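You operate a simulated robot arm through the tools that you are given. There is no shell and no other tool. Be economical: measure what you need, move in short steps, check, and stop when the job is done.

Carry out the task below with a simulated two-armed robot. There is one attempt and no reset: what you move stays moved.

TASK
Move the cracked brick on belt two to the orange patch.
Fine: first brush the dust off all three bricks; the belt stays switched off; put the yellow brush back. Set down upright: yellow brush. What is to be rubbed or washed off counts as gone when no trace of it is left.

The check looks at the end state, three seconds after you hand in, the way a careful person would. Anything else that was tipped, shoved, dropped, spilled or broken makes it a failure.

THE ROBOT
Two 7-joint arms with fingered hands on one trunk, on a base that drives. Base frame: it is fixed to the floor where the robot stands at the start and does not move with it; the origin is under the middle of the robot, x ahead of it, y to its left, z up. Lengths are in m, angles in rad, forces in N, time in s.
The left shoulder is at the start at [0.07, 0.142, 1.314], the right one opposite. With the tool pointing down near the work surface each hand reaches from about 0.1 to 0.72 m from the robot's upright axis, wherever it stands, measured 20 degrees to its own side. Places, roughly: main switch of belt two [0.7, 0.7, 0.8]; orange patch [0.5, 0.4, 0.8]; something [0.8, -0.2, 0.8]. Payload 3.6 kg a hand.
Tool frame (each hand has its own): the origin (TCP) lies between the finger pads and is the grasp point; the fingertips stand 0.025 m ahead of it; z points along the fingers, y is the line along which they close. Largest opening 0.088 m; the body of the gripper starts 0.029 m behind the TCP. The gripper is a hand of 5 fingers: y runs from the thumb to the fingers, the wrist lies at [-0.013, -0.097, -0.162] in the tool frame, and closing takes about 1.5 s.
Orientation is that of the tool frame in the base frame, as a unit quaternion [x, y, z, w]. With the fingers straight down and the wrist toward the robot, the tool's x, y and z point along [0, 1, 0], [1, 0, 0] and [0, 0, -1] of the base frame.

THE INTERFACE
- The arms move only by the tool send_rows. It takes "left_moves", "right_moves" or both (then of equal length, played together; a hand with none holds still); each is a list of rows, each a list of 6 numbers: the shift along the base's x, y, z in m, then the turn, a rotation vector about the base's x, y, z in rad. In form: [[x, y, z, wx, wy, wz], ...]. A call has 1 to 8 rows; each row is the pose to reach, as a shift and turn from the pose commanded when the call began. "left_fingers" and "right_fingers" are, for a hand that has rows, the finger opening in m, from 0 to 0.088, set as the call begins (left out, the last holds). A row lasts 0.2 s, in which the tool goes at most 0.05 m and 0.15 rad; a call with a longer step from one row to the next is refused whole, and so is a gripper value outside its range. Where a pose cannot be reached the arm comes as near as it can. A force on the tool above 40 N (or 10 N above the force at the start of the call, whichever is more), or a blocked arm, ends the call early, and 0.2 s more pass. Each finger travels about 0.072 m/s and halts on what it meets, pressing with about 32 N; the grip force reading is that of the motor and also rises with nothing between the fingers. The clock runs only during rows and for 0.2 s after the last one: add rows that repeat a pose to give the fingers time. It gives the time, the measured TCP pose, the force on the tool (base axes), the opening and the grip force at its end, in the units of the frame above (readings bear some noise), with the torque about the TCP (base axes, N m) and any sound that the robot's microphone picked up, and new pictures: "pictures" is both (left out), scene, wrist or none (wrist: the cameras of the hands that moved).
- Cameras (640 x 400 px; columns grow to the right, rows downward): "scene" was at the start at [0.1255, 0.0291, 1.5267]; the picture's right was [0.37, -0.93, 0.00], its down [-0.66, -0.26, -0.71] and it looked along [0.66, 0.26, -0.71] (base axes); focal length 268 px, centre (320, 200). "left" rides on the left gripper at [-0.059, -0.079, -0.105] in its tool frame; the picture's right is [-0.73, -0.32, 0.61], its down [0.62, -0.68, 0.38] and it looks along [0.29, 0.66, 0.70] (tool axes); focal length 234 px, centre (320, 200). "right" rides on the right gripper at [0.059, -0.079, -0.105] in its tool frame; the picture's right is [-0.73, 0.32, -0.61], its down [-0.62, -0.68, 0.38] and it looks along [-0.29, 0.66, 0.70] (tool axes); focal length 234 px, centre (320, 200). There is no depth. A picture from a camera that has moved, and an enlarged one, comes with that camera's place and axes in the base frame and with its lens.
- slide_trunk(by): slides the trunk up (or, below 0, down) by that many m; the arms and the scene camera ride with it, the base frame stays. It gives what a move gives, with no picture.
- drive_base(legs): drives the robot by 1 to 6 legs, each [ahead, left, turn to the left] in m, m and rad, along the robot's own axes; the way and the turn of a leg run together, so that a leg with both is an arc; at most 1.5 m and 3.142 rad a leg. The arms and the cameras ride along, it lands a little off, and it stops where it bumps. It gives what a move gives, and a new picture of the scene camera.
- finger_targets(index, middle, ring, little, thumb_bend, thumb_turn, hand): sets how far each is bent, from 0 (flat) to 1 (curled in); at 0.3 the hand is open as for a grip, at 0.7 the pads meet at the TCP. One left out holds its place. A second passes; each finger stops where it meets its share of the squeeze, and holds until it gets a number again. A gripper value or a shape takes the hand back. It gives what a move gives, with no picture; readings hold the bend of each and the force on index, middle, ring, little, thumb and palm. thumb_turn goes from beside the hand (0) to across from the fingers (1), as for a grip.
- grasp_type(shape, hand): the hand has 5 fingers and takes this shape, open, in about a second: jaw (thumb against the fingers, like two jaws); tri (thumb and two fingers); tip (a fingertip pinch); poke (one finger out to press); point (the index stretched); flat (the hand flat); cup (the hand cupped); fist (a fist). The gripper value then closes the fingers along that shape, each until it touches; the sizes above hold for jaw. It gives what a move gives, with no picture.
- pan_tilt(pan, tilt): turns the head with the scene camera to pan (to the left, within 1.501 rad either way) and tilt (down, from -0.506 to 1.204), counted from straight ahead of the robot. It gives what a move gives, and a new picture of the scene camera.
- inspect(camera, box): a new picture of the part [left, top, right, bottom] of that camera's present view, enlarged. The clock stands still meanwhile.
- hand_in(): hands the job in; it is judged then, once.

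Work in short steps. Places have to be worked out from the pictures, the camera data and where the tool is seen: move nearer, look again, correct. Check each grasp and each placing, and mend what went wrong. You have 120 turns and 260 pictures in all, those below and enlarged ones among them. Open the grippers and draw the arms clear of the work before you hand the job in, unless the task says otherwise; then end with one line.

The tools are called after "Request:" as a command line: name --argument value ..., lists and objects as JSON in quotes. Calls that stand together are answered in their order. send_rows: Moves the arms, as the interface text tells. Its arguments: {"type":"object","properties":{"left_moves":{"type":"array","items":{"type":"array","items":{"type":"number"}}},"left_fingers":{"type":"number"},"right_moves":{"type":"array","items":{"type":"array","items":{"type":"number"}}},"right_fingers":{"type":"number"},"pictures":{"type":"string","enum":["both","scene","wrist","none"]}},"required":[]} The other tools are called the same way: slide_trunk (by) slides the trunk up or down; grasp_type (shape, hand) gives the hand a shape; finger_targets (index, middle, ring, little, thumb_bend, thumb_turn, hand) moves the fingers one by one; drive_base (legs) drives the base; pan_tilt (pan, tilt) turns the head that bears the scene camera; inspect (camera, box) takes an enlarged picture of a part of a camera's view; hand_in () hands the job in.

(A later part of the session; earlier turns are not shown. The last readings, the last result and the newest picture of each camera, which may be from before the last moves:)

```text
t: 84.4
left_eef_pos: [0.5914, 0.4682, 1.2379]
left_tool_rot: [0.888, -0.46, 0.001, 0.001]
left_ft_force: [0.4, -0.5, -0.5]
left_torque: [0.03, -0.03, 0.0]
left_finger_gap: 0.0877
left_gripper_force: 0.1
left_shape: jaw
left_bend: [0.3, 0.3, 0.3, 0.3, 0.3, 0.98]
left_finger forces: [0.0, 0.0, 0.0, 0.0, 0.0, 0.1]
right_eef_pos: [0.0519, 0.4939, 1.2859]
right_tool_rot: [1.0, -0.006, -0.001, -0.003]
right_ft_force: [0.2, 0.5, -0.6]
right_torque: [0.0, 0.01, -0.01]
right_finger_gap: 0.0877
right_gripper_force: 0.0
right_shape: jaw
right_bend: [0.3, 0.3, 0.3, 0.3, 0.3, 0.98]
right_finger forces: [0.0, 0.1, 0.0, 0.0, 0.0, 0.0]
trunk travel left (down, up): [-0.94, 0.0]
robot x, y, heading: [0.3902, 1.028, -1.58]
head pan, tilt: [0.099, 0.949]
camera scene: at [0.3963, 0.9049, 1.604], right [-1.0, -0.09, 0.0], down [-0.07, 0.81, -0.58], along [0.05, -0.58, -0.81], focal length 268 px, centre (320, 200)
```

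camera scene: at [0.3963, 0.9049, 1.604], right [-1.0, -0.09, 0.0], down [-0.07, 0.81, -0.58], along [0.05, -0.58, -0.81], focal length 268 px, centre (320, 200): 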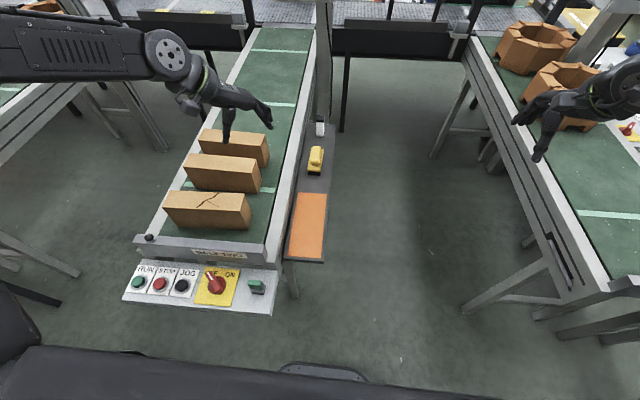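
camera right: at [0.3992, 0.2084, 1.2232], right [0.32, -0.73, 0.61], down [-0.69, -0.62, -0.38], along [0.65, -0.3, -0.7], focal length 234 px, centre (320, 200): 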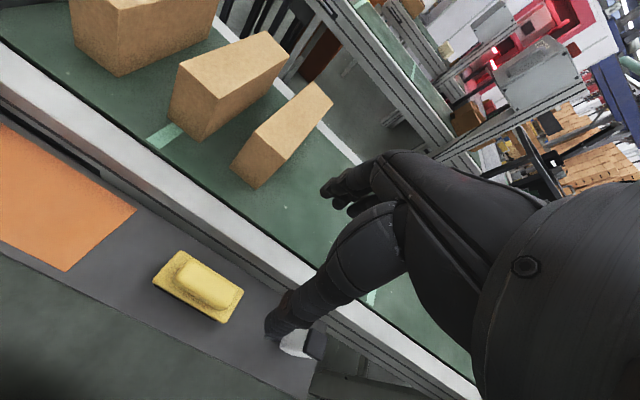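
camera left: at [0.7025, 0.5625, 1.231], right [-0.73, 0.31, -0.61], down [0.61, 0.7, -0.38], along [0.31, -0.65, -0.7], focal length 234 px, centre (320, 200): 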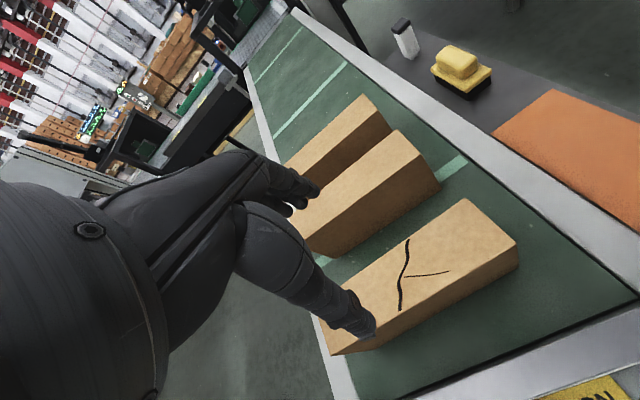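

That worked: I'm at the left end facing −y. I slide left (+x) 0.25 m, staying slightly further back from the panel, so the brick is straight ahead of the left arm.

Request:
drive_base --legs '[[-0.03, 0.25, 0.009]]'

Request:
send_rows --left_moves '[[0, 0, 0, 0, 0, 0.12], [0, 0, 0, 0, 0, 0.24], [0, 0, 0, 0, 0, 0.36], [0, 0, 0, 0, 0, 0.48], [0, 0, 0, 0, 0, 0.6], [0, 0, 0, 0, 0, 0.72], [0, 0, 0, 0, 0, 0.84], [0, 0, 0, 0, 0, 0.96]]' --pictures "both"

```text
t: 86.3
left_eef_pos: [0.8413, 0.4996, 1.2372]
left_tool_rot: [0.89, -0.456, 0.002, -0.001]
left_ft_force: [0.1, 0.3, -0.4]
left_torque: [-0.01, -0.03, -0.02]
left_finger_gap: 0.088
left_gripper_force: 0.0
left_shape: jaw
left_bend: [0.3, 0.3, 0.3, 0.3, 0.3, 0.98]
left_finger forces: [0.0, 0.1, 0.0, 0.0, 0.0, 0.1]
right_eef_pos: [0.3031, 0.5195, 1.2841]
right_tool_rot: [1.0, -0.002, -0.001, -0.004]
right_ft_force: [0.4, -0.2, 0.6]
right_torque: [-0.01, -0.06, -0.02]
right_finger_gap: 0.0876
right_gripper_force: 0.1
right_shape: jaw
right_bend: [0.3, 0.3, 0.3, 0.3, 0.3, 0.98]
right_finger forces: [0.0, 0.0, 0.1, 0.1, 0.1, 0.1]
trunk travel left (down, up): [-0.94, 0.0]
robot x, y, heading: [0.6378, 1.0583, -1.572]
head pan, tilt: [0.099, 0.949]
camera scene: at [0.6416, 0.9336, 1.604], right [-1.0, -0.1, 0.0], down [-0.08, 0.81, -0.58], along [0.06, -0.58, -0.81], focal length 268 px, centre (320, 200)
```

scene: 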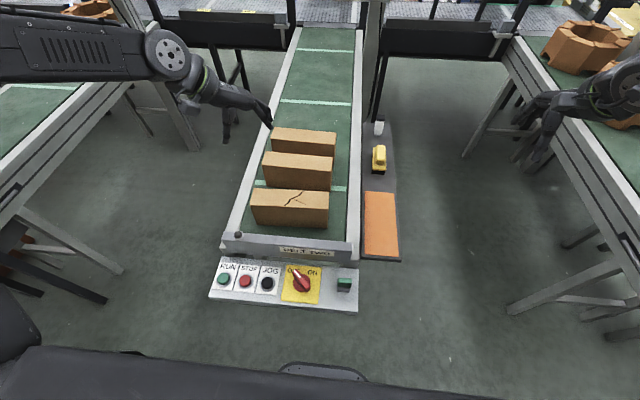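

```text
t: 88.1
left_eef_pos: [0.8431, 0.4986, 1.2376]
left_tool_rot: [1.0, 0.007, 0.002, 0.0]
left_ft_force: [0.7, 0.0, 0.4]
left_torque: [0.01, -0.02, -0.01]
left_finger_gap: 0.0876
left_gripper_force: 0.1
left_shape: jaw
left_bend: [0.3, 0.3, 0.3, 0.3, 0.3, 0.98]
left_finger forces: [0.0, 0.0, 0.0, 0.0, 0.0, 0.0]
right_eef_pos: [0.3047, 0.5191, 1.2851]
right_tool_rot: [1.0, -0.002, -0.002, -0.003]
right_ft_force: [0.8, 0.2, -1.0]
right_torque: [-0.01, -0.01, 0.0]
right_finger_gap: 0.0877
right_gripper_force: 0.0
right_shape: jaw
right_bend: [0.3, 0.3, 0.3, 0.3, 0.3, 0.98]
right_finger forces: [0.1, 0.1, 0.1, 0.0, 0.0, 0.0]
trunk travel left (down, up): [-0.94, 0.0]
robot x, y, heading: [0.6416, 1.0562, -1.57]
head pan, tilt: [0.099, 0.949]
camera scene: at [0.6448, 0.934, 1.604], right [-1.0, -0.1, 0.0], down [-0.08, 0.81, -0.58], along [0.06, -0.58, -0.81], focal length 268 px, centre (320, 200)
camera left: at [0.7821, 0.578, 1.3415], right [-0.73, 0.31, -0.61], down [0.61, 0.69, -0.38], along [0.3, -0.65, -0.7], focal length 234 px, centre (320, 200)
```

scene: 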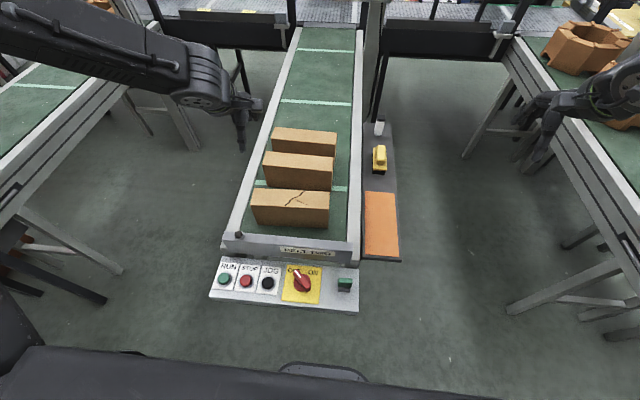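
left: 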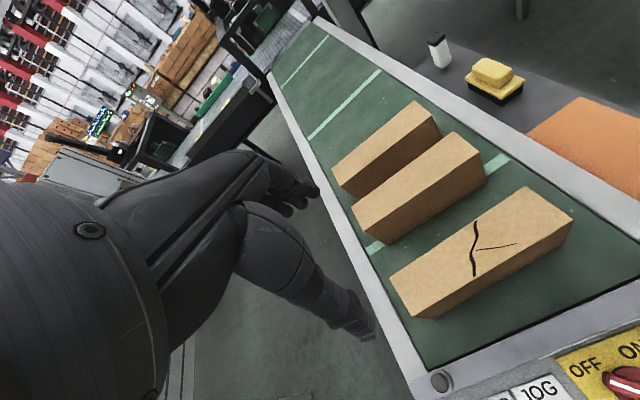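

From this view the brick centre is about [0.771, 0.478], yaw ≈ +0.03. I move over it and down to z 1.05.

Request:
send_rows --left_moves '[[-0.03, -0.01, 0, 0, 0, 0], [-0.06, -0.02, -0.02, 0, 0, 0.01], [-0.072, -0.021, -0.06, 0, 0, 0.015], [-0.072, -0.021, -0.1, 0, 0, 0.015], [-0.072, -0.021, -0.14, 0, 0, 0.015], [-0.072, -0.021, -0.18, 0, 0, 0.015], [-0.072, -0.021, -0.18, 0, 0, 0.015]]' --left_fingers 0.088 --pictures "both"

Request:
inspect --camera "scene" --box '[210, 130, 390, 242]'

```text
t: 89.7
left_eef_pos: [0.8224, 0.515, 1.1241]
left_tool_rot: [1.0, 0.014, 0.002, 0.001]
left_ft_force: [0.1, 0.1, -0.2]
left_torque: [0.01, -0.01, 0.0]
left_finger_gap: 0.0878
left_gripper_force: 0.2
left_shape: jaw
left_bend: [0.3, 0.3, 0.3, 0.3, 0.3, 0.98]
left_finger forces: [0.1, 0.0, 0.0, 0.1, 0.1, 0.0]
left hand out of reach, approached as far as the arm can: row 3, 4, 5, 6, 7
right_eef_pos: [0.3057, 0.5212, 1.2857]
right_tool_rot: [1.0, -0.002, -0.002, -0.003]
right_ft_force: [0.9, -0.2, -0.3]
right_torque: [-0.05, 0.02, -0.01]
right_finger_gap: 0.0876
right_gripper_force: 0.1
right_shape: jaw
right_bend: [0.3, 0.3, 0.3, 0.3, 0.3, 0.98]
right_finger forces: [0.0, 0.0, 0.0, 0.0, 0.0, 0.0]
trunk travel left (down, up): [-0.94, 0.0]
robot x, y, heading: [0.6408, 1.0574, -1.573]
head pan, tilt: [0.099, 0.949]
camera scene: at [0.6459, 0.9347, 1.6041], right [-1.0, -0.1, 0.0], down [-0.08, 0.81, -0.58], along [0.06, -0.58, -0.81], focal length 268 px, centre (320, 200)
camera left: at [0.761, 0.5933, 1.2268], right [-0.73, 0.3, -0.61], down [0.6, 0.7, -0.38], along [0.31, -0.65, -0.7], focal length 234 px, centre (320, 200)
```

scene: 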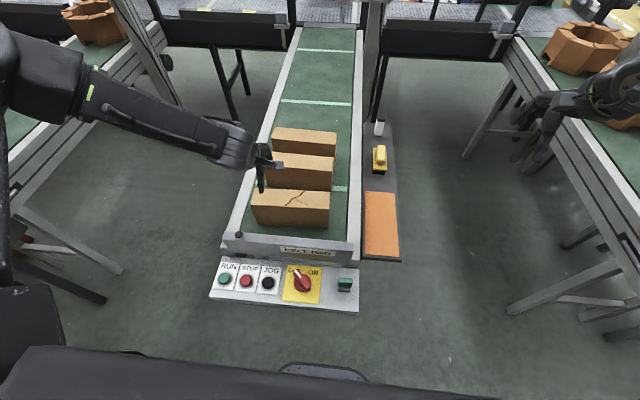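
left: 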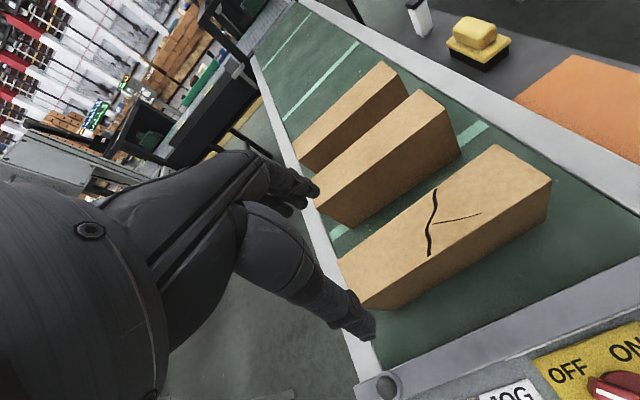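

```text
3.56 times, centred on (300, 186) of scene
camera zoom: at [0.6459, 0.9347, 1.6041], right [-1.0, -0.1, 0.0], down [-0.08, 0.81, -0.58], along [0.06, -0.58, -0.81], focal length 953 px, centre (391, 250)
```

zoom: 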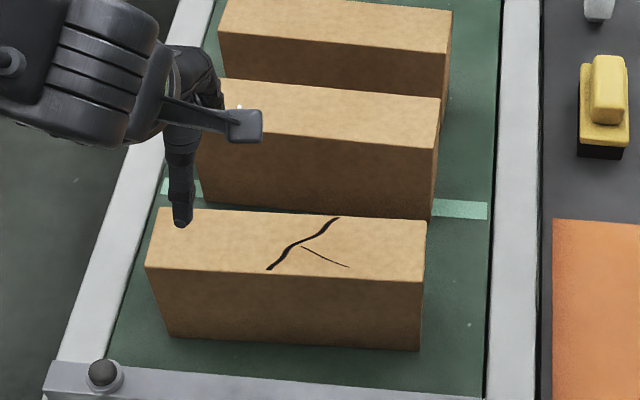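

The forearm is pointing back toward the robot here, the same over-folded posture as before. Backing the base off 0.1 m solved it for the right arm, so I do the same here.

Request:
send_rows --left_moves '[[0, 0, 0.03, 0, 0, 0], [0, 0, 0.06, 0, 0, 0]]' --pictures "none"

Request:
drive_base --legs '[[-0.1, 0.0, 0]]'

Request:
send_rows --left_moves '[[-0.01, -0.03, 0, 0, 0, 0], [-0.02, -0.06, 0, 0, 0, 0], [-0.03, -0.09, -0.01, 0, 0, 0], [-0.04, -0.12, -0.02, 0, 0, 0], [-0.051, -0.14, -0.04, 0, 0, 0], [-0.051, -0.14, -0.07, 0, 0, 0], [-0.051, -0.14, -0.1, 0, 0, 0], [-0.051, -0.14, -0.12, 0, 0, 0]]' --pictures "scene"

```text
t: 90.3
left_eef_pos: [0.8203, 0.5173, 1.183]
left_tool_rot: [1.0, 0.015, 0.001, -0.001]
left_ft_force: [0.2, -0.8, 0.0]
left_torque: [0.03, 0.01, -0.01]
left_finger_gap: 0.0877
left_gripper_force: 0.1
left_shape: jaw
left_bend: [0.3, 0.3, 0.3, 0.3, 0.3, 0.98]
left_finger forces: [0.0, 0.0, 0.0, 0.0, 0.0, 0.0]
right_eef_pos: [0.3051, 0.5228, 1.2866]
right_tool_rot: [1.0, -0.001, -0.002, -0.003]
right_ft_force: [0.2, -0.4, 0.4]
right_torque: [-0.02, 0.03, 0.01]
right_finger_gap: 0.0875
right_gripper_force: 0.0
right_shape: jaw
right_bend: [0.3, 0.3, 0.3, 0.3, 0.3, 0.98]
right_finger forces: [0.1, 0.0, 0.0, 0.0, 0.0, 0.0]
trunk travel left (down, up): [-0.94, 0.0]
robot x, y, heading: [0.6396, 1.0564, -1.574]
head pan, tilt: [0.099, 0.949]
```

```text
t: 91.4
left_eef_pos: [0.821, 0.6119, 1.1793]
left_tool_rot: [1.0, 0.015, 0.001, -0.003]
left_ft_force: [0.2, -0.8, -0.3]
left_torque: [-0.01, 0.0, 0.0]
left_finger_gap: 0.0878
left_gripper_force: 0.0
left_shape: jaw
left_bend: [0.3, 0.3, 0.3, 0.3, 0.3, 0.98]
left_finger forces: [0.0, 0.1, 0.0, 0.1, 0.0, 0.0]
right_eef_pos: [0.3062, 0.6135, 1.2824]
right_tool_rot: [1.0, -0.002, -0.002, -0.006]
right_ft_force: [-0.7, -0.7, -0.4]
right_torque: [0.06, -0.03, -0.01]
right_finger_gap: 0.0879
right_gripper_force: 0.0
right_shape: jaw
right_bend: [0.3, 0.3, 0.3, 0.3, 0.3, 0.98]
right_finger forces: [0.1, 0.1, 0.0, 0.0, 0.0, 0.0]
trunk travel left (down, up): [-0.94, 0.0]
robot x, y, heading: [0.6367, 1.1551, -1.567]
head pan, tilt: [0.099, 0.949]
camera scene: at [0.6458, 1.0272, 1.6033], right [-1.0, -0.1, 0.0], down [-0.08, 0.81, -0.58], along [0.06, -0.58, -0.82], focal length 268 px, centre (320, 200)
```

scene: 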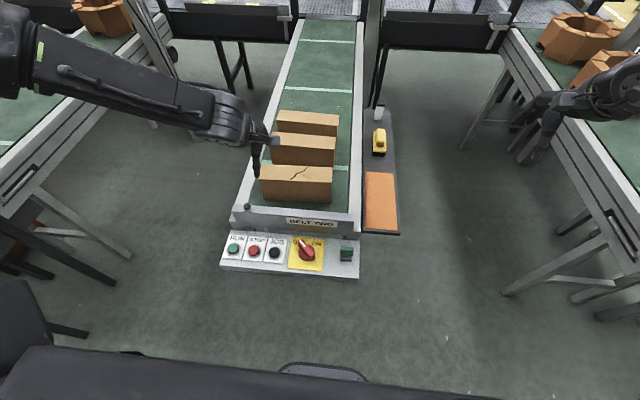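

```text
t: 93.2
left_eef_pos: [0.8389, 0.5564, 1.1546]
left_tool_rot: [1.0, 0.014, 0.001, -0.001]
left_ft_force: [-0.2, -0.1, -0.6]
left_torque: [-0.01, -0.01, 0.0]
left_finger_gap: 0.0881
left_gripper_force: 0.1
left_shape: jaw
left_bend: [0.3, 0.3, 0.3, 0.3, 0.3, 0.98]
left_finger forces: [0.1, 0.0, 0.0, 0.0, 0.1, 0.0]
left hand out of reach, approached as far as the arm can: row 2, 3, 4, 5, 6, 7, 8
right_eef_pos: [0.3055, 0.6189, 1.2839]
right_tool_rot: [1.0, -0.002, -0.001, -0.004]
right_ft_force: [0.1, -1.4, 0.7]
right_torque: [0.0, 0.02, 0.0]
right_finger_gap: 0.0877
right_gripper_force: 0.0
right_shape: jaw
right_bend: [0.3, 0.3, 0.3, 0.3, 0.3, 0.98]
right_finger forces: [0.0, 0.0, 0.0, 0.1, 0.0, 0.0]
trunk travel left (down, up): [-0.94, 0.0]
robot x, y, heading: [0.6393, 1.1632, -1.565]
head pan, tilt: [0.099, 0.949]
camera scene: at [0.6456, 1.0334, 1.6039], right [-1.0, -0.1, 0.0], down [-0.08, 0.81, -0.58], along [0.06, -0.58, -0.81], focal length 268 px, centre (320, 200)
```

scene: 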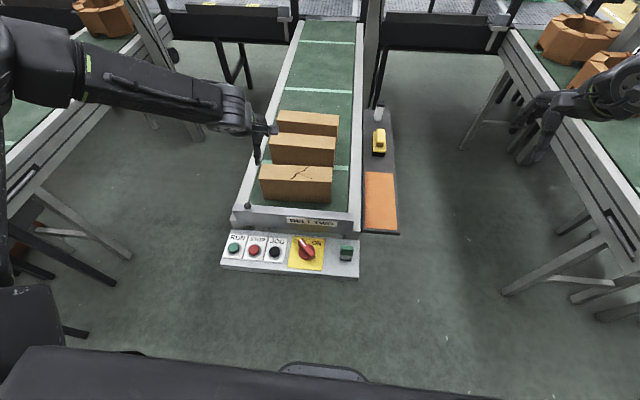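

The elbow posture is stuck. The right arm came free by going low and close to the body and then extending outward. I back off a bit more, clear of the panel, and repeat that with the left arm in free air.

Request:
drive_base --legs '[[-0.17, 0.0, 0]]'

Request:
send_rows --left_moves '[[0, 0.03, -0.02, 0, 0, 0], [-0.02, 0.06, -0.04, 0, 0, 0], [-0.04, 0.09, -0.06, 0, 0, 0], [-0.06, 0.12, -0.08, 0, 0, 0], [-0.08, 0.15, -0.1, 0, 0, 0], [-0.1, 0.17, -0.13, 0, 0, 0], [-0.12, 0.18, -0.16, 0, 0, 0], [-0.13, 0.18, -0.19, 0, 0, 0]]' --pictures "scene"

```text
t: 94.7
left_eef_pos: [0.8379, 0.7192, 1.1531]
left_tool_rot: [1.0, 0.012, 0.001, -0.002]
left_ft_force: [-0.3, -0.8, -0.5]
left_torque: [0.03, 0.04, -0.01]
left_finger_gap: 0.0878
left_gripper_force: 0.1
left_shape: jaw
left_bend: [0.3, 0.3, 0.3, 0.3, 0.3, 0.98]
left_finger forces: [0.0, 0.0, 0.1, 0.1, 0.0, 0.0]
right_eef_pos: [0.3037, 0.7842, 1.2846]
right_tool_rot: [1.0, -0.003, -0.002, -0.005]
right_ft_force: [-0.6, 0.7, -0.2]
right_torque: [0.0, 0.0, -0.02]
right_finger_gap: 0.0877
right_gripper_force: 0.0
right_shape: jaw
right_bend: [0.3, 0.3, 0.3, 0.3, 0.3, 0.98]
right_finger forces: [0.0, 0.0, 0.0, 0.0, 0.1, 0.0]
trunk travel left (down, up): [-0.94, 0.0]
robot x, y, heading: [0.6381, 1.329, -1.58]
head pan, tilt: [0.099, 0.949]
camera scene: at [0.6457, 1.1961, 1.6036], right [-1.0, -0.09, 0.0], down [-0.08, 0.81, -0.58], along [0.06, -0.58, -0.81], focal length 268 px, centre (320, 200)
```

scene: 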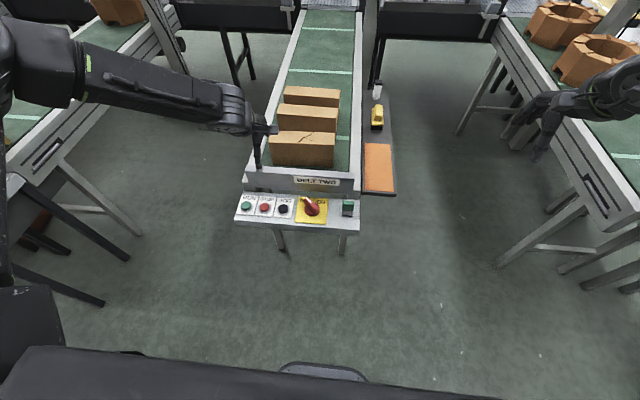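

```text
t: 96.5
left_eef_pos: [0.8075, 0.9056, 1.1007]
left_tool_rot: [1.0, 0.011, 0.001, -0.001]
left_ft_force: [-0.3, -0.3, -0.4]
left_torque: [-0.02, 0.02, -0.02]
left_finger_gap: 0.0878
left_gripper_force: 0.1
left_shape: jaw
left_bend: [0.3, 0.3, 0.3, 0.3, 0.3, 0.98]
left_finger forces: [0.1, 0.0, 0.1, 0.0, 0.1, 0.0]
left hand out of reach, approached as far as the arm can: row 2, 3, 4, 5, 6, 7, 8
right_eef_pos: [0.3045, 0.787, 1.2847]
right_tool_rot: [1.0, -0.004, -0.002, -0.003]
right_ft_force: [-0.6, -0.2, 0.4]
right_torque: [-0.03, 0.0, 0.02]
right_finger_gap: 0.0877
right_gripper_force: 0.1
right_shape: jaw
right_bend: [0.3, 0.3, 0.3, 0.3, 0.3, 0.98]
right_finger forces: [0.1, 0.0, 0.0, 0.0, 0.1, 0.0]
trunk travel left (down, up): [-0.94, 0.0]
robot x, y, heading: [0.6403, 1.3237, -1.576]
head pan, tilt: [0.099, 0.949]
camera scene: at [0.646, 1.2005, 1.604], right [-1.0, -0.09, 0.0], down [-0.08, 0.81, -0.58], along [0.06, -0.58, -0.81], focal length 268 px, centre (320, 200)
```

scene: 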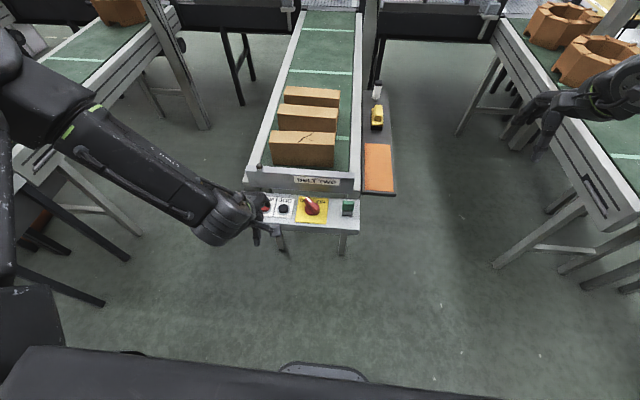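

The hand is moving in, and I'm keeping it clear of the panel. I continue inward and down, in free space.

Request:
send_rows --left_moves '[[-0.01, 0.01, -0.03, 0, 0, 0], [-0.02, 0.02, -0.06, 0, 0, 0], [-0.03, 0.03, -0.09, 0, 0, 0], [-0.04, 0.03, -0.12, 0, 0, 0], [-0.06, 0.03, -0.14, 0, 0, 0], [-0.08, 0.03, -0.16, 0, 0, 0], [-0.1, 0.03, -0.17, 0, 0, 0], [-0.1, 0.03, -0.17, 0, 0, 0]]' --pictures "scene"

```text
t: 98.3
left_eef_pos: [0.8237, 0.9268, 1.0866]
left_tool_rot: [1.0, 0.013, 0.001, -0.002]
left_ft_force: [-0.7, -0.7, 0.2]
left_torque: [-0.04, -0.01, 0.0]
left_finger_gap: 0.0879
left_gripper_force: 0.0
left_shape: jaw
left_bend: [0.3, 0.3, 0.3, 0.3, 0.3, 0.98]
left_finger forces: [0.0, 0.0, 0.0, 0.1, 0.0, 0.1]
left hand out of reach, approached as far as the arm can: row 1, 2, 3, 4, 5, 6, 7, 8
right_eef_pos: [0.3042, 0.7869, 1.2855]
right_tool_rot: [1.0, -0.003, -0.002, -0.004]
right_ft_force: [0.5, -0.6, 0.6]
right_torque: [0.0, -0.01, -0.03]
right_finger_gap: 0.0877
right_gripper_force: 0.1
right_shape: jaw
right_bend: [0.3, 0.3, 0.3, 0.3, 0.3, 0.98]
right_finger forces: [0.0, 0.0, 0.0, 0.0, 0.0, 0.0]
trunk travel left (down, up): [-0.94, 0.0]
robot x, y, heading: [0.6431, 1.3244, -1.578]
head pan, tilt: [0.099, 0.949]
camera scene: at [0.6459, 1.2008, 1.604], right [-1.0, -0.09, 0.0], down [-0.08, 0.81, -0.58], along [0.06, -0.58, -0.81], focal length 268 px, centre (320, 200)
```

scene: 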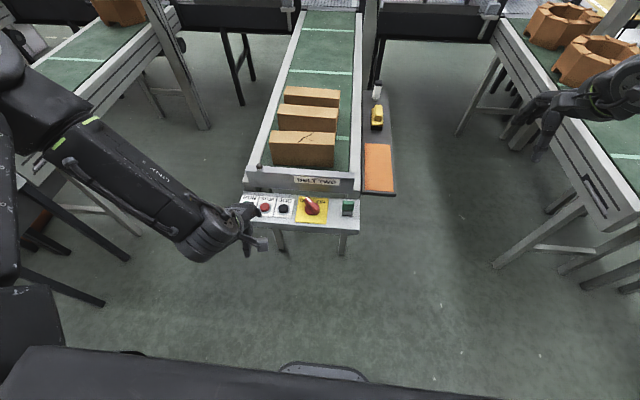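

I reset the posture: back up and out to the left like the starting pose, then a fresh approach from the outer side with the brick about 20° to the left of the robot's heading.

Request:
send_rows --left_moves '[[0.02, 0, 0.04, 0, 0, 0], [0.04, 0, 0.08, 0, 0, 0], [0.06, -0.01, 0.12, 0, 0, 0], [0.08, -0.02, 0.16, 0, 0, 0], [0.1, -0.03, 0.2, 0, 0, 0], [0.12, -0.04, 0.24, 0, 0, 0], [0.14, -0.05, 0.27, 0, 0, 0], [0.16, -0.05, 0.29, 0, 0, 0]]' --pictures "scene"

```text
t: 100.1
left_eef_pos: [0.9911, 0.8787, 1.3682]
left_tool_rot: [1.0, 0.012, -0.001, 0.0]
left_ft_force: [0.0, 0.1, 0.5]
left_torque: [0.01, -0.03, -0.01]
left_finger_gap: 0.088
left_gripper_force: 0.1
left_shape: jaw
left_bend: [0.3, 0.3, 0.3, 0.3, 0.3, 0.98]
left_finger forces: [0.0, 0.0, 0.0, 0.0, 0.1, 0.1]
right_eef_pos: [0.3041, 0.7877, 1.2856]
right_tool_rot: [1.0, -0.004, -0.003, -0.003]
right_ft_force: [0.0, -0.1, -0.5]
right_torque: [0.0, 0.0, -0.03]
right_finger_gap: 0.0877
right_gripper_force: 0.1
right_shape: jaw
right_bend: [0.3, 0.3, 0.3, 0.3, 0.3, 0.98]
right_finger forces: [0.1, 0.1, 0.0, 0.0, 0.0, 0.0]
trunk travel left (down, up): [-0.94, 0.0]
robot x, y, heading: [0.6397, 1.3232, -1.573]
head pan, tilt: [0.099, 0.949]
camera scene: at [0.6469, 1.2014, 1.604], right [-1.0, -0.09, 0.0], down [-0.08, 0.81, -0.58], along [0.05, -0.58, -0.81], focal length 268 px, centre (320, 200)
```

scene: 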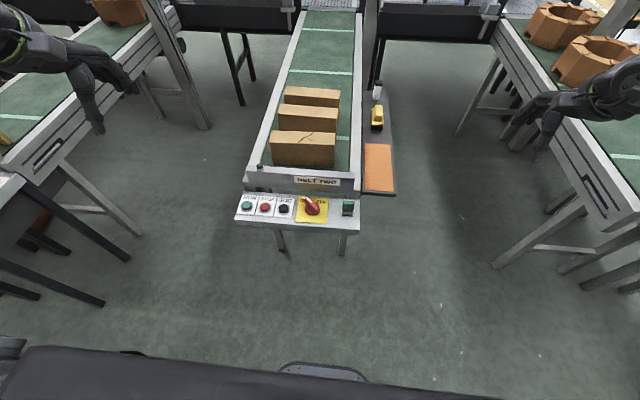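

The start-like posture is restored. Now I go forward and down along the outer line at x≈0.98.

Request:
send_rows --left_moves '[[0, -0.03, -0.03, 0, 0, 0], [0, -0.06, -0.06, 0, 0, 0], [0, -0.09, -0.09, 0, 0, 0], [0, -0.12, -0.12, 0, 0, 0], [-0.01, -0.14, -0.15, 0, 0, 0], [-0.02, -0.16, -0.18, 0, 0, 0], [-0.03, -0.17, -0.21, 0, 0, 0], [-0.04, -0.17, -0.25, 0, 0, 0]]' --pictures "scene"

```text
t: 101.9
left_eef_pos: [0.9449, 0.7064, 1.1212]
left_tool_rot: [1.0, 0.012, 0.001, -0.001]
left_ft_force: [-0.9, 0.5, 1.0]
left_torque: [0.03, 0.0, 0.02]
left_finger_gap: 0.0879
left_gripper_force: 0.0
left_shape: jaw
left_bend: [0.3, 0.3, 0.3, 0.3, 0.3, 0.98]
left_finger forces: [0.0, 0.0, 0.0, 0.0, 0.0, 0.0]
right_eef_pos: [0.3036, 0.7866, 1.2858]
right_tool_rot: [1.0, -0.004, -0.003, -0.004]
right_ft_force: [0.2, -0.1, 0.2]
right_torque: [0.01, 0.01, 0.02]
right_finger_gap: 0.088
right_gripper_force: 0.0
right_shape: jaw
right_bend: [0.3, 0.3, 0.3, 0.3, 0.3, 0.98]
right_finger forces: [0.0, 0.1, 0.0, 0.1, 0.0, 0.0]
trunk travel left (down, up): [-0.94, 0.0]
robot x, y, heading: [0.638, 1.3253, -1.574]
head pan, tilt: [0.099, 0.949]
camera scene: at [0.6453, 1.1994, 1.6039], right [-1.0, -0.09, 0.0], down [-0.08, 0.81, -0.58], along [0.06, -0.58, -0.81], focal length 268 px, centre (320, 200)
```

scene: 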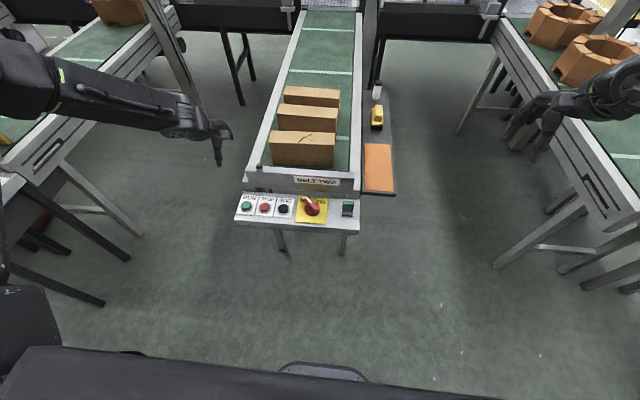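

That was reached cleanly. I keep this posture and drive the base so the hand comes directly over the brick.

Request:
drive_base --legs '[[0.0, -0.172, 0.003], [0.226, 0, 0]]'

Request:
send_rows --left_moves '[[0, 0, -0.02, 0, 0, 0], [0, 0, -0.05, 0, 0, 0], [0, 0, -0.07, 0, 0, 0], [0, 0, -0.07, 0, 0, 0]]' --left_fingers 0.088 --pictures "both"

```text
t: 104.7
left_eef_pos: [0.7793, 0.4837, 1.1234]
left_tool_rot: [1.0, 0.018, 0.0, 0.001]
left_ft_force: [1.3, 0.6, 1.0]
left_torque: [-0.01, 0.02, -0.01]
left_finger_gap: 0.0878
left_gripper_force: 0.0
left_shape: jaw
left_bend: [0.3, 0.3, 0.3, 0.3, 0.3, 0.98]
left_finger forces: [0.0, 0.0, 0.0, 0.0, 0.1, 0.0]
right_eef_pos: [0.1363, 0.5577, 1.2873]
right_tool_rot: [1.0, 0.001, -0.002, -0.002]
right_ft_force: [-0.2, -0.4, -0.5]
right_torque: [-0.02, -0.03, 0.0]
right_finger_gap: 0.0873
right_gripper_force: 0.1
right_shape: jaw
right_bend: [0.3, 0.3, 0.3, 0.3, 0.3, 0.98]
right_finger forces: [0.0, 0.0, 0.0, 0.0, 0.0, 0.1]
trunk travel left (down, up): [-0.94, 0.0]
robot x, y, heading: [0.4653, 1.0945, -1.566]
head pan, tilt: [0.099, 0.949]
camera scene: at [0.4754, 0.9759, 1.6044], right [-0.99, -0.1, 0.0], down [-0.08, 0.81, -0.58], along [0.06, -0.58, -0.81], focal length 268 px, centre (320, 200)
```

scene: 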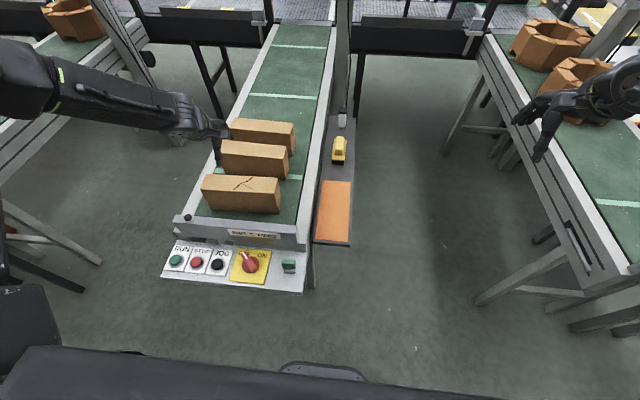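

```text
t: 105.7
left_eef_pos: [0.7853, 0.5073, 1.0858]
left_tool_rot: [1.0, 0.017, 0.0, -0.001]
left_ft_force: [0.3, -0.6, -0.1]
left_torque: [-0.02, 0.01, -0.02]
left_finger_gap: 0.0878
left_gripper_force: 0.1
left_shape: jaw
left_bend: [0.3, 0.3, 0.3, 0.3, 0.3, 0.98]
left_finger forces: [0.0, 0.0, 0.0, 0.0, 0.0, 0.0]
left hand out of reach, approached as far as the arm can: row 1, 2, 3, 4
right_eef_pos: [0.1364, 0.5538, 1.2847]
right_tool_rot: [1.0, 0.001, -0.001, -0.003]
right_ft_force: [0.5, 0.2, -0.5]
right_torque: [-0.03, 0.01, -0.01]
right_finger_gap: 0.0876
right_gripper_force: 0.0
right_shape: jaw
right_bend: [0.3, 0.3, 0.3, 0.3, 0.3, 0.98]
right_finger forces: [0.1, 0.1, 0.0, 0.0, 0.1, 0.0]
trunk travel left (down, up): [-0.94, 0.0]
robot x, y, heading: [0.4649, 1.0951, -1.567]
head pan, tilt: [0.099, 0.949]
camera scene: at [0.4742, 0.9703, 1.6039], right [-0.99, -0.1, 0.0], down [-0.08, 0.81, -0.58], along [0.06, -0.58, -0.81], focal length 268 px, centre (320, 200)
camera left: at [0.7235, 0.5857, 1.1901], right [-0.74, 0.3, -0.61], down [0.6, 0.7, -0.38], along [0.31, -0.65, -0.7], focal length 234 px, centre (320, 200)
```

scene: 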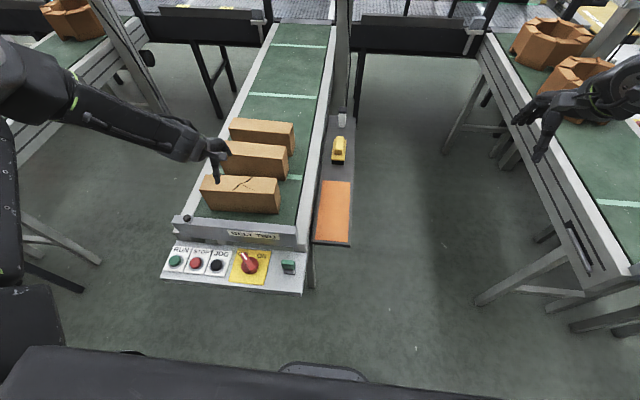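
left: 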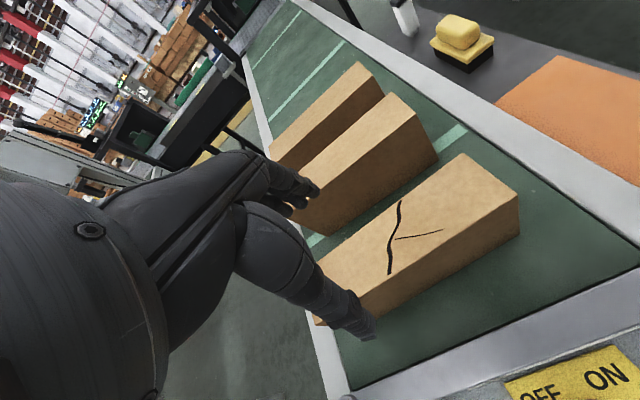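

The elbow is riding high on the left arm. The right arm's elbow dropped when I moved it straight down while drawing it back close to the body, so I repeat exactly that in free space, clear of the panel.

Request:
drive_base --legs '[[-0.25, 0.0, 0]]'

Request:
send_rows --left_moves '[[-0.02, 0.03, 0, 0, 0, 0], [-0.04, 0.06, 0, 0, 0, 0], [-0.06, 0.09, 0, 0, 0, 0], [-0.08, 0.12, 0, 0, 0, 0], [-0.09, 0.15, 0, 0, 0, 0], [-0.1, 0.17, 0, 0, 0, 0], [-0.1, 0.19, -0.03, 0, 0, 0], [-0.1, 0.2, -0.06, 0, 0, 0]]' --pictures "none"

Request:
send_rows --left_moves '[[0, 0, -0.03, 0, 0, 0], [0, 0.01, -0.06, 0, 0, 0], [0, 0.02, -0.09, 0, 0, 0], [-0.01, 0.03, -0.12, 0, 0, 0], [-0.02, 0.04, -0.14, 0, 0, 0], [-0.02, 0.04, -0.14, 0, 0, 0]]' --pictures "scene"

```text
t: 107.5
left_eef_pos: [0.7829, 0.7531, 1.0851]
left_tool_rot: [1.0, 0.014, 0.001, -0.002]
left_ft_force: [-0.3, 0.5, 0.1]
left_torque: [-0.02, 0.02, -0.01]
left_finger_gap: 0.0881
left_gripper_force: 0.1
left_shape: jaw
left_bend: [0.3, 0.3, 0.3, 0.3, 0.3, 0.98]
left_finger forces: [0.0, 0.0, 0.0, 0.0, 0.1, 0.0]
right_eef_pos: [0.1346, 0.8008, 1.2842]
right_tool_rot: [1.0, -0.001, -0.001, -0.004]
right_ft_force: [-0.8, -0.7, 0.0]
right_torque: [0.03, 0.02, 0.03]
right_finger_gap: 0.0878
right_gripper_force: 0.0
right_shape: jaw
right_bend: [0.3, 0.3, 0.3, 0.3, 0.3, 0.98]
right_finger forces: [0.0, 0.0, 0.0, 0.0, 0.0, 0.0]
trunk travel left (down, up): [-0.94, 0.0]
robot x, y, heading: [0.4678, 1.3424, -1.571]
head pan, tilt: [0.099, 0.949]
camera scene: at [0.4738, 1.2152, 1.6037], right [-0.99, -0.1, 0.0], down [-0.08, 0.81, -0.58], along [0.06, -0.58, -0.81], focal length 268 px, centre (320, 200)
```

scene: 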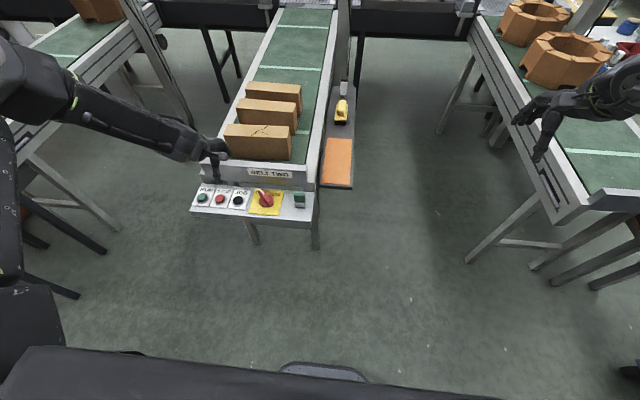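

```text
t: 109.3
left_eef_pos: [0.7022, 0.9542, 1.0587]
left_tool_rot: [1.0, 0.015, 0.0, 0.0]
left_ft_force: [0.9, 0.4, 0.8]
left_torque: [-0.02, 0.04, 0.0]
left_finger_gap: 0.0877
left_gripper_force: 0.1
left_shape: jaw
left_bend: [0.3, 0.3, 0.3, 0.3, 0.3, 0.98]
left_finger forces: [0.0, 0.1, 0.0, 0.0, 0.0, 0.1]
left hand out of reach, approached as far as the arm can: row 7, 8
right_eef_pos: [0.1358, 0.8047, 1.2872]
right_tool_rot: [1.0, -0.002, -0.002, -0.004]
right_ft_force: [-0.1, -0.5, 0.3]
right_torque: [0.01, -0.03, -0.01]
right_finger_gap: 0.0877
right_gripper_force: 0.1
right_shape: jaw
right_bend: [0.3, 0.3, 0.3, 0.3, 0.3, 0.98]
right_finger forces: [0.1, 0.1, 0.1, 0.0, 0.0, 0.0]
trunk travel left (down, up): [-0.94, 0.0]
robot x, y, heading: [0.4642, 1.3403, -1.572]
head pan, tilt: [0.099, 0.949]
```

```text
t: 110.7
left_eef_pos: [0.7277, 0.97, 1.0493]
left_tool_rot: [1.0, 0.015, 0.0, -0.001]
left_ft_force: [0.4, 0.3, -0.2]
left_torque: [0.0, 0.0, 0.04]
left_finger_gap: 0.0879
left_gripper_force: 0.1
left_shape: jaw
left_bend: [0.3, 0.3, 0.3, 0.3, 0.3, 0.98]
left_finger forces: [0.0, 0.1, 0.0, 0.1, 0.0, 0.1]
left hand out of reach, approached as far as the arm can: row 1, 2, 3, 4, 5, 6
right_eef_pos: [0.1342, 0.805, 1.2846]
right_tool_rot: [1.0, -0.001, -0.002, -0.003]
right_ft_force: [0.1, 0.1, -0.4]
right_torque: [-0.02, -0.04, 0.01]
right_finger_gap: 0.0878
right_gripper_force: 0.0
right_shape: jaw
right_bend: [0.3, 0.3, 0.3, 0.3, 0.3, 0.98]
right_finger forces: [0.0, 0.0, 0.0, 0.0, 0.0, 0.0]
trunk travel left (down, up): [-0.94, 0.0]
robot x, y, heading: [0.4662, 1.3431, -1.57]
head pan, tilt: [0.099, 0.949]
camera scene: at [0.4738, 1.2192, 1.604], right [-0.99, -0.1, 0.0], down [-0.08, 0.81, -0.58], along [0.06, -0.58, -0.81], focal length 268 px, centre (320, 200)
```

scene: 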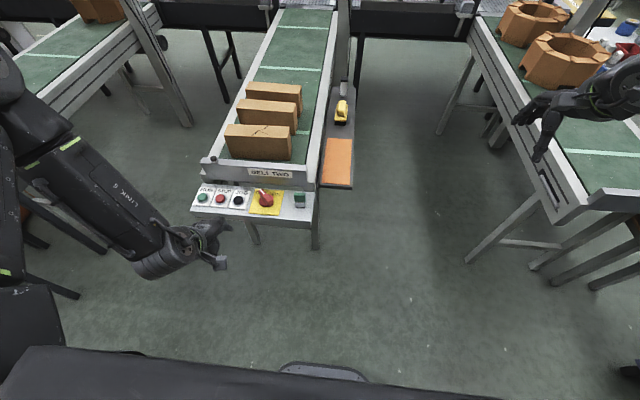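

The left arm stays awkward. The right arm demonstrably works with the wrist toward the robot (rel ≈ (0.54, −0.12)), so I use it for the brick. I stow the left arm up and retrace the right arm's path down in free air.

Request:
send_rows --left_moves '[[0.02, 0, 0.04, 0, 0, 0], [0.03, 0, 0.08, 0, 0, 0], [0.05, -0.01, 0.12, 0, 0, 0], [0.07, -0.02, 0.16, 0, 0, 0], [0.09, -0.03, 0.2, 0, 0, 0], [0.11, -0.04, 0.24, 0, 0, 0], [0.12, -0.05, 0.28, 0, 0, 0], [0.13, -0.05, 0.31, 0, 0, 0]]' --right_moves '[[0.03, 0, 0, 0, 0, 0], [0.06, 0, -0.01, 0, 0, 0], [0.09, 0, -0.02, 0, 0, 0], [0.12, 0, -0.04, 0, 0, 0], [0.15, 0, -0.06, 0, 0, 0], [0.18, 0, -0.09, 0, 0, 0], [0.2, 0, -0.12, 0, 0, 0], [0.21, 0, -0.165, 0, 0, 0]]' --pictures "none"

Request:
send_rows --right_moves '[[0, 0, -0.04, 0, 0, 0], [0, 0, -0.08, 0, 0, 0], [0, 0, -0.12, 0, 0, 0], [0, 0, -0.16, 0, 0, 0], [0, 0, -0.19, 0, 0, 0], [0, 0, -0.19, 0, 0, 0]]' --pictures "scene"

```text
t: 112.5
left_eef_pos: [0.8542, 0.925, 1.3594]
left_tool_rot: [1.0, 0.015, 0.001, 0.0]
left_ft_force: [0.1, -0.3, -0.3]
left_torque: [0.01, 0.01, 0.01]
left_finger_gap: 0.0879
left_gripper_force: 0.1
left_shape: jaw
left_bend: [0.3, 0.3, 0.3, 0.3, 0.3, 0.98]
left_finger forces: [0.0, 0.0, 0.0, 0.0, 0.1, 0.1]
right_eef_pos: [0.3419, 0.8066, 1.1197]
right_tool_rot: [1.0, -0.001, -0.003, -0.002]
right_ft_force: [-0.6, -0.2, -0.1]
right_torque: [-0.02, 0.01, 0.01]
right_finger_gap: 0.0876
right_gripper_force: 0.0
right_shape: jaw
right_bend: [0.3, 0.3, 0.3, 0.3, 0.3, 0.98]
right_finger forces: [0.1, 0.0, 0.0, 0.0, 0.0, 0.0]
trunk travel left (down, up): [-0.94, 0.0]
robot x, y, heading: [0.4697, 1.3422, -1.571]
head pan, tilt: [0.099, 0.949]
```

```text
t: 113.9
left_eef_pos: [0.8533, 0.9249, 1.3587]
left_tool_rot: [1.0, 0.014, 0.001, 0.0]
left_ft_force: [0.0, 0.4, -0.7]
left_torque: [0.02, 0.0, 0.02]
left_finger_gap: 0.0878
left_gripper_force: 0.1
left_shape: jaw
left_bend: [0.3, 0.3, 0.3, 0.3, 0.3, 0.98]
left_finger forces: [0.0, 0.1, 0.1, 0.0, 0.1, 0.0]
right_eef_pos: [0.3428, 0.8049, 0.9302]
right_tool_rot: [1.0, -0.001, -0.002, -0.004]
right_ft_force: [-0.7, -1.0, 0.3]
right_torque: [0.01, 0.0, -0.03]
right_finger_gap: 0.0876
right_gripper_force: 0.1
right_shape: jaw
right_bend: [0.3, 0.3, 0.3, 0.3, 0.3, 0.98]
right_finger forces: [0.1, 0.0, 0.0, 0.0, 0.0, 0.0]
trunk travel left (down, up): [-0.94, 0.0]
robot x, y, heading: [0.4677, 1.3425, -1.57]
head pan, tilt: [0.099, 0.949]
camera scene: at [0.4736, 1.2195, 1.604], right [-0.99, -0.1, 0.0], down [-0.08, 0.81, -0.58], along [0.06, -0.58, -0.81], focal length 268 px, centre (320, 200)
```

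scene: 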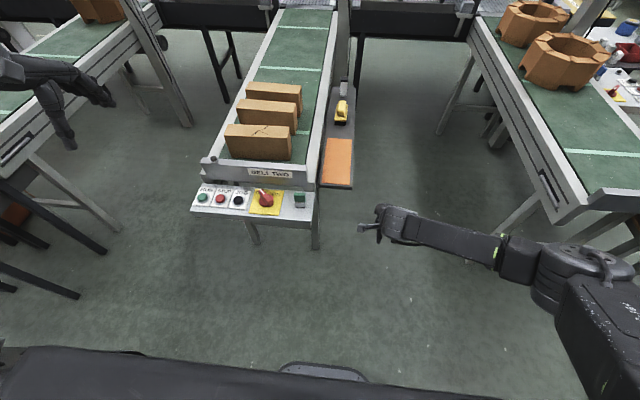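

The right arm goes down to 0.93 without trouble. I raise it again and drive so that it comes over the cracked brick.

Request:
send_rows --right_moves '[[0, 0, 0.04, 0, 0, 0], [0, 0, 0.08, 0, 0, 0], [0, 0, 0.12, 0, 0, 0], [0, 0, 0.16, 0, 0, 0], [0, 0, 0.19, 0, 0, 0]]' --right_fingers 0.088 --pictures "none"

Request:
drive_base --legs '[[0.0, 0.43, 0.0], [0.26, 0, 0]]'

Request:
send_rows --right_moves '[[0, 0, 0, 0, 0, 0]]' --pictures "both"

```text
t: 115.1
left_eef_pos: [0.8531, 0.9236, 1.3595]
left_tool_rot: [1.0, 0.015, 0.0, 0.0]
left_ft_force: [-0.1, -0.6, 0.0]
left_torque: [0.0, -0.02, 0.03]
left_finger_gap: 0.0878
left_gripper_force: 0.0
left_shape: jaw
left_bend: [0.3, 0.3, 0.3, 0.3, 0.3, 0.98]
left_finger forces: [0.1, 0.0, 0.1, 0.0, 0.0, 0.1]
right_eef_pos: [0.3457, 0.8074, 1.1199]
right_tool_rot: [1.0, -0.001, -0.001, -0.003]
right_ft_force: [1.1, 0.5, 0.6]
right_torque: [-0.03, 0.02, 0.0]
right_finger_gap: 0.0879
right_gripper_force: 0.0
right_shape: jaw
right_bend: [0.3, 0.3, 0.3, 0.3, 0.3, 0.98]
right_finger forces: [0.0, 0.1, 0.0, 0.0, 0.0, 0.0]
trunk travel left (down, up): [-0.94, 0.0]
robot x, y, heading: [0.4666, 1.3405, -1.569]
head pan, tilt: [0.099, 0.949]
```

```text
t: 119.2
left_eef_pos: [1.2872, 0.6645, 1.3598]
left_tool_rot: [1.0, 0.015, 0.001, 0.001]
left_ft_force: [-0.4, 0.7, -0.6]
left_torque: [-0.03, 0.01, 0.0]
left_finger_gap: 0.0878
left_gripper_force: 0.0
left_shape: jaw
left_bend: [0.3, 0.3, 0.3, 0.3, 0.3, 0.98]
left_finger forces: [0.1, 0.1, 0.0, 0.0, 0.0, 0.0]
right_eef_pos: [0.7799, 0.547, 1.1213]
right_tool_rot: [1.0, -0.001, -0.002, -0.002]
right_ft_force: [0.4, 0.0, 0.4]
right_torque: [0.0, 0.04, -0.01]
right_finger_gap: 0.0875
right_gripper_force: 0.1
right_shape: jaw
right_bend: [0.3, 0.3, 0.3, 0.3, 0.3, 0.98]
right_finger forces: [0.0, 0.0, 0.0, 0.0, 0.1, 0.0]
trunk travel left (down, up): [-0.94, 0.0]
robot x, y, heading: [0.9039, 1.0816, -1.569]
head pan, tilt: [0.099, 0.949]
camera scene: at [0.9086, 0.9604, 1.6043], right [-0.99, -0.1, 0.0], down [-0.08, 0.81, -0.58], along [0.06, -0.58, -0.81], focal length 268 px, centre (320, 200)
```

scene: 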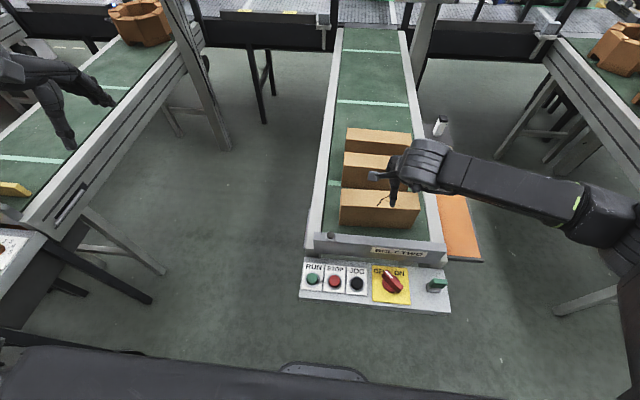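

```text
t: 119.6
left_eef_pos: [1.2879, 0.661, 1.3604]
left_tool_rot: [1.0, 0.015, 0.001, 0.0]
left_ft_force: [-0.3, -0.7, 0.1]
left_torque: [0.0, 0.0, -0.02]
left_finger_gap: 0.088
left_gripper_force: 0.0
left_shape: jaw
left_bend: [0.3, 0.3, 0.3, 0.3, 0.3, 0.98]
left_finger forces: [0.0, 0.0, 0.0, 0.0, 0.1, 0.0]
right_eef_pos: [0.7792, 0.5439, 1.12]
right_tool_rot: [1.0, -0.002, -0.001, -0.004]
right_ft_force: [-0.1, -1.0, -0.1]
right_torque: [-0.01, 0.0, 0.0]
right_finger_gap: 0.0878
right_gripper_force: 0.0
right_shape: jaw
right_bend: [0.3, 0.3, 0.3, 0.3, 0.3, 0.98]
right_finger forces: [0.0, 0.1, 0.0, 0.1, 0.0, 0.0]
trunk travel left (down, up): [-0.94, 0.0]
robot x, y, heading: [0.9016, 1.0823, -1.571]
head pan, tilt: [0.099, 0.949]
camera scene: at [0.9081, 0.957, 1.604], right [-1.0, -0.1, 0.0], down [-0.08, 0.81, -0.58], along [0.06, -0.58, -0.81], focal length 268 px, centre (320, 200)
camera right: at [0.8382, 0.6226, 1.2253], right [-0.72, -0.32, 0.61], down [-0.62, 0.69, -0.38], along [-0.29, -0.65, -0.7], focal length 234 px, centre (320, 200)
```

scene: 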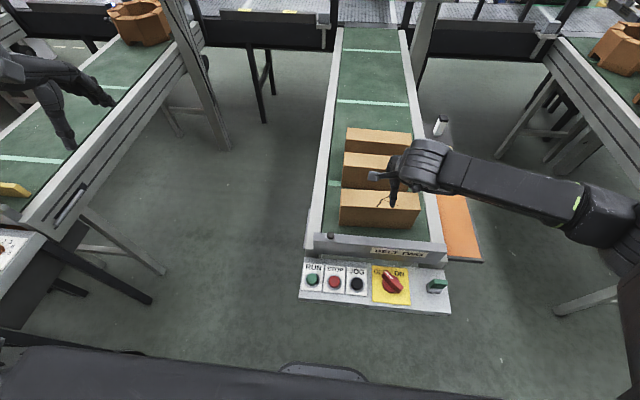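
right: 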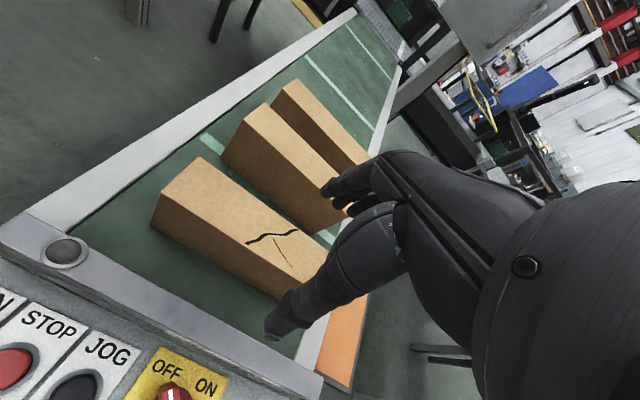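

The refined brick centre is [0.771, 0.480], yaw ≈ 0.03. I move over it at z 1.05.

Request:
send_rows --right_moves '[[-0.003, -0.025, 0, 0, 0, 0.015], [-0.006, -0.05, -0.01, 0, 0, 0.034], [-0.008, -0.064, -0.03, 0, 0, 0.034], [-0.008, -0.064, -0.065, 0, 0, 0.034], [-0.008, -0.064, -0.065, 0, 0, 0.034]]' --pictures "wrist"

Request:
inspect --camera "scene" --box '[310, 110, 490, 222]'

```text
t: 120.8
left_eef_pos: [1.2878, 0.6608, 1.3595]
left_tool_rot: [1.0, 0.014, 0.001, -0.001]
left_ft_force: [0.0, -0.2, -0.7]
left_torque: [0.0, -0.03, 0.03]
left_finger_gap: 0.088
left_gripper_force: 0.1
left_shape: jaw
left_bend: [0.3, 0.3, 0.3, 0.3, 0.3, 0.98]
left_finger forces: [0.0, 0.1, 0.1, 0.1, 0.0, 0.1]
right_eef_pos: [0.7703, 0.4793, 1.0553]
right_tool_rot: [1.0, 0.015, -0.002, -0.004]
right_ft_force: [-0.9, 0.2, -0.6]
right_torque: [-0.02, 0.01, -0.02]
right_finger_gap: 0.0878
right_gripper_force: 0.0
right_shape: jaw
right_bend: [0.3, 0.3, 0.3, 0.3, 0.3, 0.98]
right_finger forces: [0.0, 0.1, 0.1, 0.1, 0.1, 0.0]
trunk travel left (down, up): [-0.94, 0.0]
robot x, y, heading: [0.901, 1.0806, -1.574]
head pan, tilt: [0.099, 0.949]
camera right: at [0.8259, 0.5598, 1.1603], right [-0.71, -0.35, 0.61], down [-0.65, 0.66, -0.38], along [-0.27, -0.66, -0.7], focal length 234 px, centre (320, 200)
```

right: 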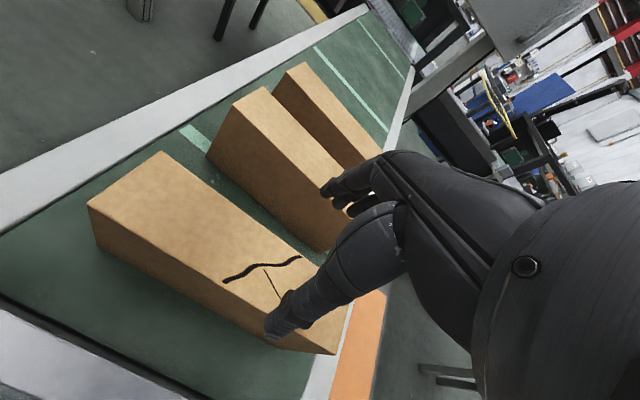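

```text
3.56 times, centred on (400, 166) of scene
camera zoom: at [0.9082, 0.9568, 1.604], right [-1.0, -0.1, 0.0], down [-0.08, 0.81, -0.58], along [0.06, -0.58, -0.81], focal length 953 px, centre (36, 321)
```

zoom: 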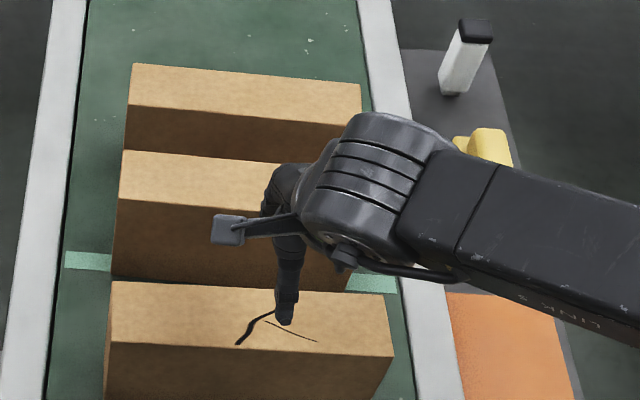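

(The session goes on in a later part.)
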